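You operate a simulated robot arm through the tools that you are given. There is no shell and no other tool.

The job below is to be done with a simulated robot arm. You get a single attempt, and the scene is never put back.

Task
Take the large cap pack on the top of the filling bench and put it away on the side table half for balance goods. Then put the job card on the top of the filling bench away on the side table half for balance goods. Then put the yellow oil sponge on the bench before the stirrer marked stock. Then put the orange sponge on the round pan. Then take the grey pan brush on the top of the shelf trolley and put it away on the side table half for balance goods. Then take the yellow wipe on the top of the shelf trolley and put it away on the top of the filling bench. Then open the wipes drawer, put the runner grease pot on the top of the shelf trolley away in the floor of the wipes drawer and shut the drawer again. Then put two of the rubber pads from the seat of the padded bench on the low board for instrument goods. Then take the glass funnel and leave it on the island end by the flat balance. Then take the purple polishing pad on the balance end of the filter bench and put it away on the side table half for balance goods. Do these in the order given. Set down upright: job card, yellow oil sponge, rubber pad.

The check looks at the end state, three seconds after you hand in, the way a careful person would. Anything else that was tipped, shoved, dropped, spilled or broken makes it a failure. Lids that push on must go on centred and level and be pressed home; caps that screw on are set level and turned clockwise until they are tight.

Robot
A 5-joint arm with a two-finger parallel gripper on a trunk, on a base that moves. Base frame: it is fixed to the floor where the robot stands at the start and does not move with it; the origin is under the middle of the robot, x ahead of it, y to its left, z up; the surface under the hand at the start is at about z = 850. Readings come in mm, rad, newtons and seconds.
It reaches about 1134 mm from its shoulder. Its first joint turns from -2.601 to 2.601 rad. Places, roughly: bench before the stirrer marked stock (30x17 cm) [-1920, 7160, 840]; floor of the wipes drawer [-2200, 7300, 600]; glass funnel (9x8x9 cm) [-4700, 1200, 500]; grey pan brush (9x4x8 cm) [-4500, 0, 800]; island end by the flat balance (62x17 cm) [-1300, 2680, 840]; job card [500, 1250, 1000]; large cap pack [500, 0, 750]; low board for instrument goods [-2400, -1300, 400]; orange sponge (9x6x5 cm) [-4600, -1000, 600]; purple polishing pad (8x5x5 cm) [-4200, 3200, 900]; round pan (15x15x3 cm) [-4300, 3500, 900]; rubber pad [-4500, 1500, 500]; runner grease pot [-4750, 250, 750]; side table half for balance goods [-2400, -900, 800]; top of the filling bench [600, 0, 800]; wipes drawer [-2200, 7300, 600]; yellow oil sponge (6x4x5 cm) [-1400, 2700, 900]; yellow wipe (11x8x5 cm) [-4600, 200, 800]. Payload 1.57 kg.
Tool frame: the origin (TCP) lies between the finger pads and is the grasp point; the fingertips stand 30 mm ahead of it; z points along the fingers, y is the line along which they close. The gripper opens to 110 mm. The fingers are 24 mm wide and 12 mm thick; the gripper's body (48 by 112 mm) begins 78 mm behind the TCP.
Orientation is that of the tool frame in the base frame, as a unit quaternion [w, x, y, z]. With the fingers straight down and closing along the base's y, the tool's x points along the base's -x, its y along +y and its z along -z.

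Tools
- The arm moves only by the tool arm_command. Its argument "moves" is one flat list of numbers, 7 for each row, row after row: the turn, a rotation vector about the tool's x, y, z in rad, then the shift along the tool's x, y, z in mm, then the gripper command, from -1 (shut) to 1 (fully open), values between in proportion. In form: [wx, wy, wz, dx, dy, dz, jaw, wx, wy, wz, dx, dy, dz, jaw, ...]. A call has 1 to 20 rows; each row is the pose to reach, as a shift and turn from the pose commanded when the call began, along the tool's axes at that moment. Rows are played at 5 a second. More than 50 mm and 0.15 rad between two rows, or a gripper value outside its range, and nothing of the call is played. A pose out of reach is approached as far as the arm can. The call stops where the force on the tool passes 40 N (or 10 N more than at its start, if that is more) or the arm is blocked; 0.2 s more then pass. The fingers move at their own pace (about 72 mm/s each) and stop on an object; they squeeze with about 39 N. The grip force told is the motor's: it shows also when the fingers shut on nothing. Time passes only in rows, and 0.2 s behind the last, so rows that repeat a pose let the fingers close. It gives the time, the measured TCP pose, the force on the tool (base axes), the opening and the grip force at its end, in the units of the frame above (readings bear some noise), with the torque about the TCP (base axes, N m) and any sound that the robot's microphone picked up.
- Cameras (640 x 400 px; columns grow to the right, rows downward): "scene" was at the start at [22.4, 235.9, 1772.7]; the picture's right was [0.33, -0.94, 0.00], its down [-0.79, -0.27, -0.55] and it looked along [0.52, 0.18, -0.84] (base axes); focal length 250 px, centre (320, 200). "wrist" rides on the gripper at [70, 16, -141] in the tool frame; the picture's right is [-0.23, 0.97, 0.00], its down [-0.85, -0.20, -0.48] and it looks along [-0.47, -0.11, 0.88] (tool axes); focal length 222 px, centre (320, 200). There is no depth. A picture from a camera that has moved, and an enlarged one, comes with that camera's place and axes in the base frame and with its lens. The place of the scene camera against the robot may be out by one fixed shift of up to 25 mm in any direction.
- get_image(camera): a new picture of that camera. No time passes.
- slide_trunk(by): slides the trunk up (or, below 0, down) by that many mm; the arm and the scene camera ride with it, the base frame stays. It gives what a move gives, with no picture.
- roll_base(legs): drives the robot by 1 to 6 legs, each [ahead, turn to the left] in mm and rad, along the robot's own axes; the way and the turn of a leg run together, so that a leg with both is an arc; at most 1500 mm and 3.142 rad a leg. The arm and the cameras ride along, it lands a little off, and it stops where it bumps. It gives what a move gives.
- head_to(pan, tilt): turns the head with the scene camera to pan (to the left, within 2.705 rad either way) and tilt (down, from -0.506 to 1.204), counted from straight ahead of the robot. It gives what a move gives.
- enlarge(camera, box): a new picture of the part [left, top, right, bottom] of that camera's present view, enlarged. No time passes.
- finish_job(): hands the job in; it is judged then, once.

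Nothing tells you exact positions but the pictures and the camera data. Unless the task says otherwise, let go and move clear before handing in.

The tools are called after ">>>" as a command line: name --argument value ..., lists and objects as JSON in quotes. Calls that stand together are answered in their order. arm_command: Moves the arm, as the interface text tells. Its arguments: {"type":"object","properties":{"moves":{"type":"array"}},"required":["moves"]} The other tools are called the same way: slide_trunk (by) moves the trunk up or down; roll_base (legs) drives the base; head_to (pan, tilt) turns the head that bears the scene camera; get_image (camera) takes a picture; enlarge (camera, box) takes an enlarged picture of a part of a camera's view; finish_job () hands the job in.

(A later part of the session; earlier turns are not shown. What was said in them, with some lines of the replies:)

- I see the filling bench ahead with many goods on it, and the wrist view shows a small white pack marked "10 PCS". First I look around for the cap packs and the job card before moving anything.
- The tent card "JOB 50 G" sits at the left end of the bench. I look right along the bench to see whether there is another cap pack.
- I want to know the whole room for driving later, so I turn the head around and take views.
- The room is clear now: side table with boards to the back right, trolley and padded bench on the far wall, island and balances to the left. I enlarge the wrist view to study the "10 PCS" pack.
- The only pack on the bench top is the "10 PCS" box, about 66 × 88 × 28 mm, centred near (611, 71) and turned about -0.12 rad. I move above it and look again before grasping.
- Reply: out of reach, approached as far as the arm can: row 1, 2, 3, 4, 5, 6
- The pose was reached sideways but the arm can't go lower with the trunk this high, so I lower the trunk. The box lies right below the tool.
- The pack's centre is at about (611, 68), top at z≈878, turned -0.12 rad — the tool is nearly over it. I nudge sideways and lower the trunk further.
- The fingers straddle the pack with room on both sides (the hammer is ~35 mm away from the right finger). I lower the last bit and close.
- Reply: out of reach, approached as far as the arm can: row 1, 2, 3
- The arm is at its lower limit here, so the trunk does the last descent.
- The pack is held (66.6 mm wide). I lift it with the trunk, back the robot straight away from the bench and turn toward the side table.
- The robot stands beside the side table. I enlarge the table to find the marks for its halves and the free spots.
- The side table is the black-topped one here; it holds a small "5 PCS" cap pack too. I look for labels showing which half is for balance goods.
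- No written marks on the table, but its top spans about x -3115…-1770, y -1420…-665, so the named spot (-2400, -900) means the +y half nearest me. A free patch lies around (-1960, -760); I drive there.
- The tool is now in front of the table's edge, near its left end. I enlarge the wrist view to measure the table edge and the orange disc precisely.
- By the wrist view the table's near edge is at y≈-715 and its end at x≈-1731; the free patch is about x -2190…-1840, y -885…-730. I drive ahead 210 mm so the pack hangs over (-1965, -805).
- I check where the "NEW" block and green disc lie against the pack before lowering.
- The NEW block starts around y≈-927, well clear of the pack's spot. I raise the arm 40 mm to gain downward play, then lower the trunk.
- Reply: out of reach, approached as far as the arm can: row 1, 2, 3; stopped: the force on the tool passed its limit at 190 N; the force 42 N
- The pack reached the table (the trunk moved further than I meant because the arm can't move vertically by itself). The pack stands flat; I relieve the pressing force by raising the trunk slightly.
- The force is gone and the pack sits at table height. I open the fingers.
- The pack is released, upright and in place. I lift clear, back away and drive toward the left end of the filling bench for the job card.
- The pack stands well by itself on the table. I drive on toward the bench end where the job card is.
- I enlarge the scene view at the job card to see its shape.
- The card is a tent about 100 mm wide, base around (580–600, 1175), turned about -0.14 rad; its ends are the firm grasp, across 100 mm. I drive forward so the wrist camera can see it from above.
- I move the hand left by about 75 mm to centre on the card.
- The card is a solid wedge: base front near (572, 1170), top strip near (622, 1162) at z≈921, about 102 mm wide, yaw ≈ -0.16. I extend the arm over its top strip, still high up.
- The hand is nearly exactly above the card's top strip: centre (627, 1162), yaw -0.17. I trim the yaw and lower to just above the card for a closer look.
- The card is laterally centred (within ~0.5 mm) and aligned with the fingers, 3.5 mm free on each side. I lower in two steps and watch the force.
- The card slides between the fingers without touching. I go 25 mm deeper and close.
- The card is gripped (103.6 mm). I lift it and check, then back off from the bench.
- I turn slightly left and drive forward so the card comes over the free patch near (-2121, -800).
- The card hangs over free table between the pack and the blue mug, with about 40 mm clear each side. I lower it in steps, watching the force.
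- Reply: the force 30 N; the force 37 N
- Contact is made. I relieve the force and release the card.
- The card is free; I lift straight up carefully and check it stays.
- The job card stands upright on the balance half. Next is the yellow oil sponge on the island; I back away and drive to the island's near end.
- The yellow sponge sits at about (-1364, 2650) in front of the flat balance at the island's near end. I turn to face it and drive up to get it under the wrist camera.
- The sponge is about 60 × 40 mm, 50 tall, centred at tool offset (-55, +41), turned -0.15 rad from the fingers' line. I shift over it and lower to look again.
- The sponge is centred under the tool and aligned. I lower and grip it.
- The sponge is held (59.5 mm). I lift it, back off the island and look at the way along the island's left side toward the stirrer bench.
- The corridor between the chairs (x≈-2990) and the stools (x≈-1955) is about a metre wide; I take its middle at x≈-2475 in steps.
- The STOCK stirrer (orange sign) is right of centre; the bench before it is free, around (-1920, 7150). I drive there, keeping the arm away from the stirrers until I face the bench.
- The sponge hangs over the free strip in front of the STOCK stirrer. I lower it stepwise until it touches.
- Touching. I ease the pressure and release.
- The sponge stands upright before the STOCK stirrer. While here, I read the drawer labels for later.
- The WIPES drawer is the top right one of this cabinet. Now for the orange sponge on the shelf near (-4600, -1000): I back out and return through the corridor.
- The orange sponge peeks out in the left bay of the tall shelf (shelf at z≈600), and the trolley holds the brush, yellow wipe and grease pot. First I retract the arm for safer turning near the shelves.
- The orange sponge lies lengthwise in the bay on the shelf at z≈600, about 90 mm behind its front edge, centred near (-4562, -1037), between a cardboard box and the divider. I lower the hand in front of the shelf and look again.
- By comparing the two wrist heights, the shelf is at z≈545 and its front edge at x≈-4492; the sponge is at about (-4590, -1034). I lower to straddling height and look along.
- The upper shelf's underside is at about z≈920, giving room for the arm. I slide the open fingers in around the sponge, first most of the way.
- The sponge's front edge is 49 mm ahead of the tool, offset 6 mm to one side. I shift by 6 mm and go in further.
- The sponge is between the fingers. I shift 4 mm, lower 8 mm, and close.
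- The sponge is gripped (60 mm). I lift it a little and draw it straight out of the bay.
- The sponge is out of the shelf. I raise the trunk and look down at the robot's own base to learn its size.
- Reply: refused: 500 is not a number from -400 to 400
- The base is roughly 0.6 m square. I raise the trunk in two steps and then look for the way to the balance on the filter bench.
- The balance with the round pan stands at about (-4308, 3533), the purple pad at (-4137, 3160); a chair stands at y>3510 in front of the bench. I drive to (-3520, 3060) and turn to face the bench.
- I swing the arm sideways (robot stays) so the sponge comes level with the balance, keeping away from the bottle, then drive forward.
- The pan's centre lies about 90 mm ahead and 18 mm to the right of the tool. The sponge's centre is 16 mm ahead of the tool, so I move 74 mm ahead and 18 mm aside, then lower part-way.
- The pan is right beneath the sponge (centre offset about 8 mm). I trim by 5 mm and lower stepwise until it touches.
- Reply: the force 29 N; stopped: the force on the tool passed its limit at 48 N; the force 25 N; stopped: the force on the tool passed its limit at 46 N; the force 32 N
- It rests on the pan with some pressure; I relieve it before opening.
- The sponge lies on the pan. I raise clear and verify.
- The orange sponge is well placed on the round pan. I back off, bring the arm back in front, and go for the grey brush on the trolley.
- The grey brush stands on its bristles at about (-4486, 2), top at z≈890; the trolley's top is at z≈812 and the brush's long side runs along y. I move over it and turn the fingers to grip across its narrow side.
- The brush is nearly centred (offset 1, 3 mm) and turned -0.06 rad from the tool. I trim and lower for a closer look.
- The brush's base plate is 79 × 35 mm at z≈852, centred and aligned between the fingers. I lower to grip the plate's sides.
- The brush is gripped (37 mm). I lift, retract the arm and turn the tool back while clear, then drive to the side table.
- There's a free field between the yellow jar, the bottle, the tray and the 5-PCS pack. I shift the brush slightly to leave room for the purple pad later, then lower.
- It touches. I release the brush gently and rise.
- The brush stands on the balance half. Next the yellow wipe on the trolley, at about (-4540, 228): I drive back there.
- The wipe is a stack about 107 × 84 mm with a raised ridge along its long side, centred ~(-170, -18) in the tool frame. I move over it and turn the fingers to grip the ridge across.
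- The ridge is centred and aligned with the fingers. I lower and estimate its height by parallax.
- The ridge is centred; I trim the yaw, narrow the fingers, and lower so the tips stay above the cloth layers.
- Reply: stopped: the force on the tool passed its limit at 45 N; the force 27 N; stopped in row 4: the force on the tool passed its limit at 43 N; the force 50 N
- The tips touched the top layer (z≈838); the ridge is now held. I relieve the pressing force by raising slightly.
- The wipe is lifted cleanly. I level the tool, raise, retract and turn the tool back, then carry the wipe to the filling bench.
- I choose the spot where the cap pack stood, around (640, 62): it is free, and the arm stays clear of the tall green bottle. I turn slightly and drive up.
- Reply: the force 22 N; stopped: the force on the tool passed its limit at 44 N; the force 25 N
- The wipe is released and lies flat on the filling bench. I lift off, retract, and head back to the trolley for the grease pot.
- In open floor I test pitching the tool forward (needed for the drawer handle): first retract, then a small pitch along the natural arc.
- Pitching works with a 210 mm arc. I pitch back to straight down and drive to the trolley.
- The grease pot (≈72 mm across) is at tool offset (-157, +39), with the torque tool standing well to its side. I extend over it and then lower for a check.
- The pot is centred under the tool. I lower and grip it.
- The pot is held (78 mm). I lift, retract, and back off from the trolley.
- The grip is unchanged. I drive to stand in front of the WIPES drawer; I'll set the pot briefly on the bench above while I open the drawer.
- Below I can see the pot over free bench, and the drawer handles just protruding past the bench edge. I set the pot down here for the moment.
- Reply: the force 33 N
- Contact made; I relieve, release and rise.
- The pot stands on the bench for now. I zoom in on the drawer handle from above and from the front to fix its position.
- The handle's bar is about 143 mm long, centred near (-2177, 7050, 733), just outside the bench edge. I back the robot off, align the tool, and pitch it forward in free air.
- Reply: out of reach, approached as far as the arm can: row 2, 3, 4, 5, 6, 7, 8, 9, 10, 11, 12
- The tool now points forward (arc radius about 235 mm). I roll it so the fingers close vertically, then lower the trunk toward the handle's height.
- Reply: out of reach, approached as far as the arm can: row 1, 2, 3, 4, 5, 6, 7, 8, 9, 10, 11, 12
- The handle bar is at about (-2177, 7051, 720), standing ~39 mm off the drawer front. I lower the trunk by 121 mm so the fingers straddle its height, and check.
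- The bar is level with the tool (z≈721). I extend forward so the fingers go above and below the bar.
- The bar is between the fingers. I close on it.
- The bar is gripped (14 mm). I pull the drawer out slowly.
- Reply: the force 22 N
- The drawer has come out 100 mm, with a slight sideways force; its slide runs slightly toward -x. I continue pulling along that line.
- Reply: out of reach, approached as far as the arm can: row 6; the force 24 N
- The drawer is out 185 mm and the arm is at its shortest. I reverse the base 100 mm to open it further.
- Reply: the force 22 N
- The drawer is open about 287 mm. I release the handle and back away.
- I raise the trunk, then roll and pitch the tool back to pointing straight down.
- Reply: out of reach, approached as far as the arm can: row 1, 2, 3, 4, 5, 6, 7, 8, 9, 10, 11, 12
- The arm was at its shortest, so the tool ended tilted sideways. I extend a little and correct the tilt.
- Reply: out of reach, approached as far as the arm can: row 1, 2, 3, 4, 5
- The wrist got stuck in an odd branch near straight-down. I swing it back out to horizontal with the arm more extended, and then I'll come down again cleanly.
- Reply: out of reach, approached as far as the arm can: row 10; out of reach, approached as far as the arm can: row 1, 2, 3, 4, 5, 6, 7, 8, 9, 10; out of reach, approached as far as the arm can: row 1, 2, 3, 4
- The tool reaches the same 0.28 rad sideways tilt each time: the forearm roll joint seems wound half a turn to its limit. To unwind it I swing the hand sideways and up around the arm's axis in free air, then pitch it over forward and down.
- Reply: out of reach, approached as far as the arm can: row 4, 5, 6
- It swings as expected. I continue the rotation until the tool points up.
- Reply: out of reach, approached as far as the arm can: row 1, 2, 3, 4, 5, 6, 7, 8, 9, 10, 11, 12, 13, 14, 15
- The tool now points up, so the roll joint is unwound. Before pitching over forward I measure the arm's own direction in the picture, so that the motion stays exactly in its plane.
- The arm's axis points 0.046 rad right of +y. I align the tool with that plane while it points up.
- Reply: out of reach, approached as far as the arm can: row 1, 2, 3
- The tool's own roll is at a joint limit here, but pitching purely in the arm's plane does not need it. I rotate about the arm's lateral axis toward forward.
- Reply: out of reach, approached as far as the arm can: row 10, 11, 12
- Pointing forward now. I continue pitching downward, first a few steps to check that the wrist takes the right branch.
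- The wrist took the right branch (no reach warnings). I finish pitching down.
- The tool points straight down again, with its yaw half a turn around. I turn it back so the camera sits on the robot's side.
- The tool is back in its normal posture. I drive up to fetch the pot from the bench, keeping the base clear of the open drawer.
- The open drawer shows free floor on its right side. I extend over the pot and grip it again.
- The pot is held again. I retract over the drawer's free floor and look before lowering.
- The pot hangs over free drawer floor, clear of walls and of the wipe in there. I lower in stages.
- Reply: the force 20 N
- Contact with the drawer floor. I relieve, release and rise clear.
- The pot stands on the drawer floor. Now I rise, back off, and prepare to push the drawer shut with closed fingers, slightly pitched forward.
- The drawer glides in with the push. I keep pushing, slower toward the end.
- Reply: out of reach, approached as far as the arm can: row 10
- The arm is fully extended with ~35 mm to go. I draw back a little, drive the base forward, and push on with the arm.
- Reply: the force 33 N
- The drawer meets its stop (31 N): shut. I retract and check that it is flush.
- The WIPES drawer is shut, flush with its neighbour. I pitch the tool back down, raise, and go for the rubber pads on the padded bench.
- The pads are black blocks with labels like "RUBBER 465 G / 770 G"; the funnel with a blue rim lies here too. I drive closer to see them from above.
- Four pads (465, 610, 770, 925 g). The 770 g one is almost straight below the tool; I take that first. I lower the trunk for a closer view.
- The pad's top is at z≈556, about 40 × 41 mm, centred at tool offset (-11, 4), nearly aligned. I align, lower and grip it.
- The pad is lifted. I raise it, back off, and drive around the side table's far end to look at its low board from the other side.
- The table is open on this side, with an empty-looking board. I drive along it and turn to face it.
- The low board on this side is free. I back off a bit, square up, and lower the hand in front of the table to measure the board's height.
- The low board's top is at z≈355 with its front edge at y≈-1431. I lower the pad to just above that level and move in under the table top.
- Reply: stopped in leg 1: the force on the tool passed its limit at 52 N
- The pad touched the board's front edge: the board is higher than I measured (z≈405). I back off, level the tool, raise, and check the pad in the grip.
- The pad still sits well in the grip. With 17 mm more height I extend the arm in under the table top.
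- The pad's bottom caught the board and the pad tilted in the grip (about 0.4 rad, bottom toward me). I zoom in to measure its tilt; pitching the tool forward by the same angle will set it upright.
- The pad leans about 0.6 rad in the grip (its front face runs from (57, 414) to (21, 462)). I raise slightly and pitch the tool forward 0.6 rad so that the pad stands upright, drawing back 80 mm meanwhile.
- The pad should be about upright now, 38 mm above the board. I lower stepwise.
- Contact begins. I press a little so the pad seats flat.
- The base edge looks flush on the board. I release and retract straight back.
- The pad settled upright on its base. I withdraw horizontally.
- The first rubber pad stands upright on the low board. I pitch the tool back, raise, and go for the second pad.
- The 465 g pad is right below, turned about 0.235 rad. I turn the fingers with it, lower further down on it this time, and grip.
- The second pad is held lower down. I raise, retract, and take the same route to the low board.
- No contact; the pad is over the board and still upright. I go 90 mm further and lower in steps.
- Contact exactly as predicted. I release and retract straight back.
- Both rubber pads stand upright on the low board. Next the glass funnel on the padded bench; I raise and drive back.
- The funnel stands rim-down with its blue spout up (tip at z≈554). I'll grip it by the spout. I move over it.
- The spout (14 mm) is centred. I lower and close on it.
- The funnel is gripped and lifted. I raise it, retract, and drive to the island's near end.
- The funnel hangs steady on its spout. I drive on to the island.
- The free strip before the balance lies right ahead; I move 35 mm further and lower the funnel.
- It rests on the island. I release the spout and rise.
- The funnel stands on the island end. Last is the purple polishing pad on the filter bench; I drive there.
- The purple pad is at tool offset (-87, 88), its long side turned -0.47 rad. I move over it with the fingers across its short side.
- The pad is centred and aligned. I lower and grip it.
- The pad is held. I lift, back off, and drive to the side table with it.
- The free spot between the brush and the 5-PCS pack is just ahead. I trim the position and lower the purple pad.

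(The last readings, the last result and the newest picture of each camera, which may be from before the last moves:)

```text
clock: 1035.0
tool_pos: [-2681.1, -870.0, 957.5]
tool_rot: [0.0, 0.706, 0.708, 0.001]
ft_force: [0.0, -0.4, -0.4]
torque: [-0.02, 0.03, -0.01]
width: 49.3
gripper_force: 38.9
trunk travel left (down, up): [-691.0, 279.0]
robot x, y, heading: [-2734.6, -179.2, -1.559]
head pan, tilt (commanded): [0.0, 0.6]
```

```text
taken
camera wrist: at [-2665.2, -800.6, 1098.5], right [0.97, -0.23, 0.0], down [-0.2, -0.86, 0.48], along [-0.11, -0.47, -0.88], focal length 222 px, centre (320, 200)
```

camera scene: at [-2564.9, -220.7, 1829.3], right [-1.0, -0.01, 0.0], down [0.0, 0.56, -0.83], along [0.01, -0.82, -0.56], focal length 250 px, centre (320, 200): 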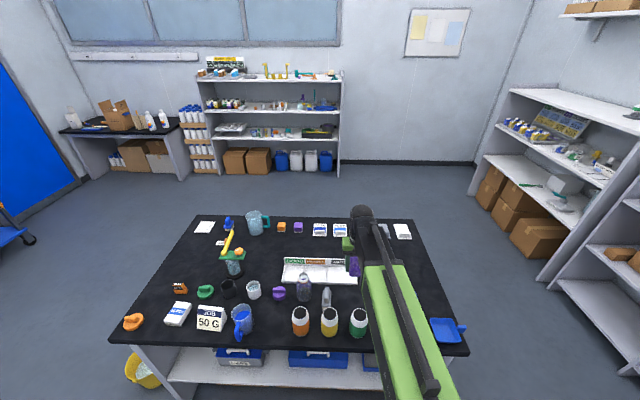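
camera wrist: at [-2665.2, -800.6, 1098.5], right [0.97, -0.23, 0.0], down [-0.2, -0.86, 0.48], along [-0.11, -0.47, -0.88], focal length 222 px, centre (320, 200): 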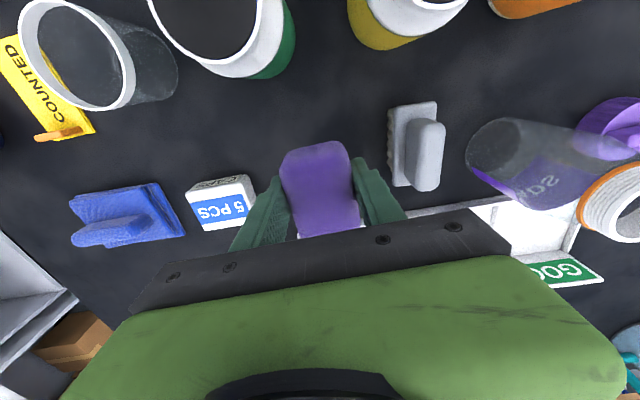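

>>> slide_trunk --by -65

>>> slide_trunk --by -4

>>> slide_trunk --by -2

```text
clock: 1036.0
tool_pos: [-2680.7, -871.4, 892.3]
tool_rot: [0.0, 0.706, 0.708, 0.002]
ft_force: [-0.6, 0.1, -0.3]
torque: [-0.01, 0.0, -0.01]
width: 49.3
gripper_force: 39.0
trunk travel left (down, up): [-626.0, 344.0]
robot x, y, heading: [-2737.2, -181.6, -1.56]
head pan, tilt (commanded): [0.0, 0.6]
```

```text
clock: 1036.5
tool_pos: [-2680.6, -872.0, 888.0]
tool_rot: [0.001, 0.707, 0.707, 0.001]
ft_force: [-0.5, 0.4, -0.5]
torque: [-0.01, 0.0, 0.04]
width: 49.4
gripper_force: 38.5
trunk travel left (down, up): [-622.0, 348.0]
robot x, y, heading: [-2736.4, -181.9, -1.555]
head pan, tilt (commanded): [0.0, 0.6]
```

```text
clock: 1037.0
tool_pos: [-2682.1, -870.3, 886.1]
tool_rot: [0.001, 0.707, 0.708, 0.0]
ft_force: [0.5, -6.0, 16.1]
torque: [-0.2, 0.12, 0.0]
width: 49.2
gripper_force: 38.8
trunk travel left (down, up): [-620.0, 350.0]
robot x, y, heading: [-2732.8, -180.3, -1.564]
head pan, tilt (commanded): [0.0, 0.6]
```

It touches the table; I relieve, release and rise.

>>> slide_trunk --by 1

>>> arm_command --moves '[0, 0, 0, 0, 0, 0, 0.1, 0, 0, 0, 0, 0, 0, 0.25, 0, 0, 0, 0, 0, 0, 0.25, 0, 0, 0, 0, 0, 0, 0.25]'

>>> slide_trunk --by 60

>>> slide_trunk --by 170

>>> get_image --camera "wrist"

```text
clock: 1037.6
tool_pos: [-2681.4, -871.1, 886.8]
tool_rot: [-0.001, 0.707, 0.707, 0.001]
ft_force: [-0.9, -1.4, 2.8]
torque: [-0.18, 0.03, -0.01]
width: 49.0
gripper_force: 38.8
trunk travel left (down, up): [-621.0, 349.0]
robot x, y, heading: [-2736.1, -183.7, -1.565]
head pan, tilt (commanded): [0.0, 0.6]
```

```text
clock: 1038.6
tool_pos: [-2682.3, -871.0, 887.1]
tool_rot: [-0.001, 0.707, 0.707, 0.002]
ft_force: [0.0, 0.7, 0.6]
torque: [0.03, -0.03, -0.01]
width: 68.8
gripper_force: 0.2
trunk travel left (down, up): [-621.0, 349.0]
robot x, y, heading: [-2735.2, -181.5, -1.562]
head pan, tilt (commanded): [0.0, 0.6]
```

```text
clock: 1039.6
tool_pos: [-2680.9, -871.5, 947.7]
tool_rot: [0.0, 0.707, 0.708, 0.001]
ft_force: [-0.5, -0.6, 0.8]
torque: [0.0, 0.0, -0.01]
width: 68.7
gripper_force: 0.1
trunk travel left (down, up): [-681.0, 289.0]
robot x, y, heading: [-2734.7, -182.9, -1.566]
head pan, tilt (commanded): [0.0, 0.6]
```

```text
clock: 1041.5
tool_pos: [-2680.5, -871.2, 1116.7]
tool_rot: [0.0, 0.707, 0.707, 0.001]
ft_force: [0.0, -0.9, -0.6]
torque: [0.0, -0.04, 0.01]
width: 68.7
gripper_force: 0.1
trunk travel left (down, up): [-851.0, 119.0]
robot x, y, heading: [-2736.6, -180.2, -1.56]
head pan, tilt (commanded): [0.0, 0.6]
```

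```text
taken
camera wrist: at [-2665.2, -800.6, 1258.4], right [0.97, -0.23, 0.0], down [-0.2, -0.86, 0.48], along [-0.11, -0.47, -0.88], focal length 222 px, centre (320, 200)
```

wrist: 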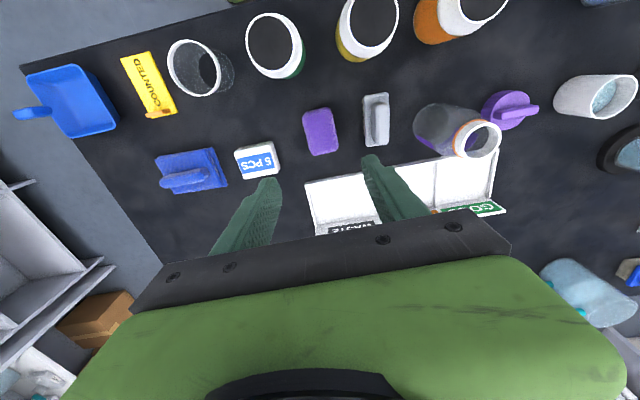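

All ten items are placed. I back away and take a last look over the side table.

>>> roll_base --legs '[[-450, 0]]'

>>> head_to --pan 0.25 --tilt 0.6

>>> get_image --camera "scene"

>>> enlarge --camera "scene" --box '[220, 180, 440, 320]'

```text
clock: 1044.2
tool_pos: [-2685.3, -421.9, 1117.4]
tool_rot: [0.0, 0.706, 0.708, 0.001]
ft_force: [0.0, 0.3, 0.5]
torque: [-0.04, -0.01, -0.02]
width: 68.8
gripper_force: 0.0
trunk travel left (down, up): [-851.0, 119.0]
robot x, y, heading: [-2739.8, 268.0, -1.561]
head pan, tilt (commanded): [0.0, 0.6]
```

```text
clock: 1045.0
tool_pos: [-2684.3, -422.3, 1116.5]
tool_rot: [0.001, 0.706, 0.708, 0.002]
ft_force: [0.2, 0.0, 0.1]
torque: [-0.03, 0.01, 0.0]
width: 68.8
gripper_force: 0.2
trunk travel left (down, up): [-851.0, 119.0]
robot x, y, heading: [-2742.6, 265.8, -1.558]
head pan, tilt (commanded): [0.25, 0.6]
```

```text
taken
camera scene: at [-2546.7, 231.6, 1829.3], right [-0.97, -0.26, 0.0], down [-0.14, 0.55, -0.83], along [0.21, -0.8, -0.56], focal length 250 px, centre (320, 200)
```

scene: 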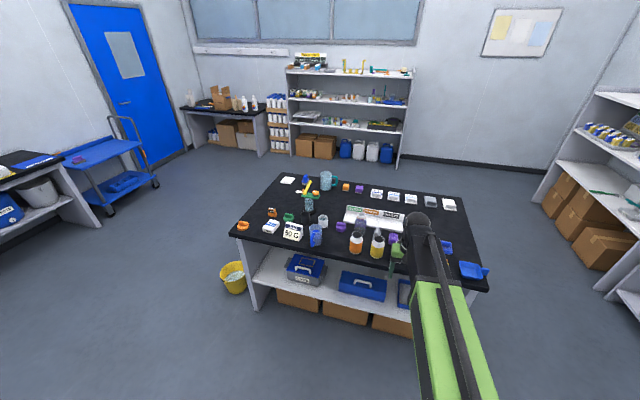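

```text
2.86 times, centred on (330, 250) of scene
camera zoom: at [-2546.7, 231.6, 1829.3], right [-0.97, -0.26, 0.0], down [-0.14, 0.55, -0.83], along [0.21, -0.8, -0.56], focal length 714 px, centre (291, 57)
```

zoom: 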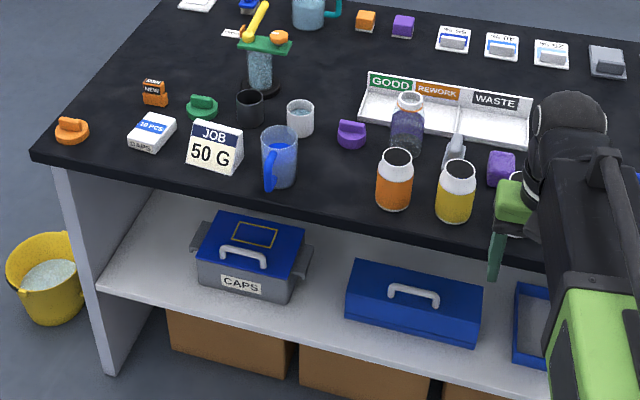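

Everything stands where it should: pack, job card, brush and purple pad are on the balance half, and nothing looks disturbed. The hand is clear, so I hand the job in.

>>> finish_job

```text
The job is handed in.
```

I did all ten parts of the job in the order given and handed it in. The result of the check isn't known yet.

| Item | Where it is now |
|---|---|
| Large cap pack ("10 PCS") | side table, balance half |
| Job card | side table, balance half, upright |
| Yellow oil sponge | bench before the STOCK stirrer, upright |
| Orange sponge | round pan of the balance; its display reads 60 G |
| Grey pan brush | side table, balance half |
| Yellow wipe | top of the filling bench, where the cap pack had stood |
| Runner grease pot | floor of the wipes drawer, drawer shut and flush |
| Two rubber pads (770 G and 465 G) | low board for instrument goods, both upright |
| Glass funnel | island end in front of the flat balance, spout up as I found it |
| Purple polishing pad | side table, balance half, next to the brush |

Some things were not clean along the way:
- **Cap pack:** I lowered it too fast and it was pressed onto the table with about 190 N for a moment. It looked undamaged.
- **First rubber pad:** it bumped the front edge of the low board at about 52 N. On the second try it tilted in the grip, so I straightened it and set it down upright. Nothing on the table looked moved.
- **Grease pot:** I set it on the stirrer bench for a while so I could open the drawer.

The table halves carry no labels. I took the half nearer the island as the one for balance goods, because its centre matches the position given for it.
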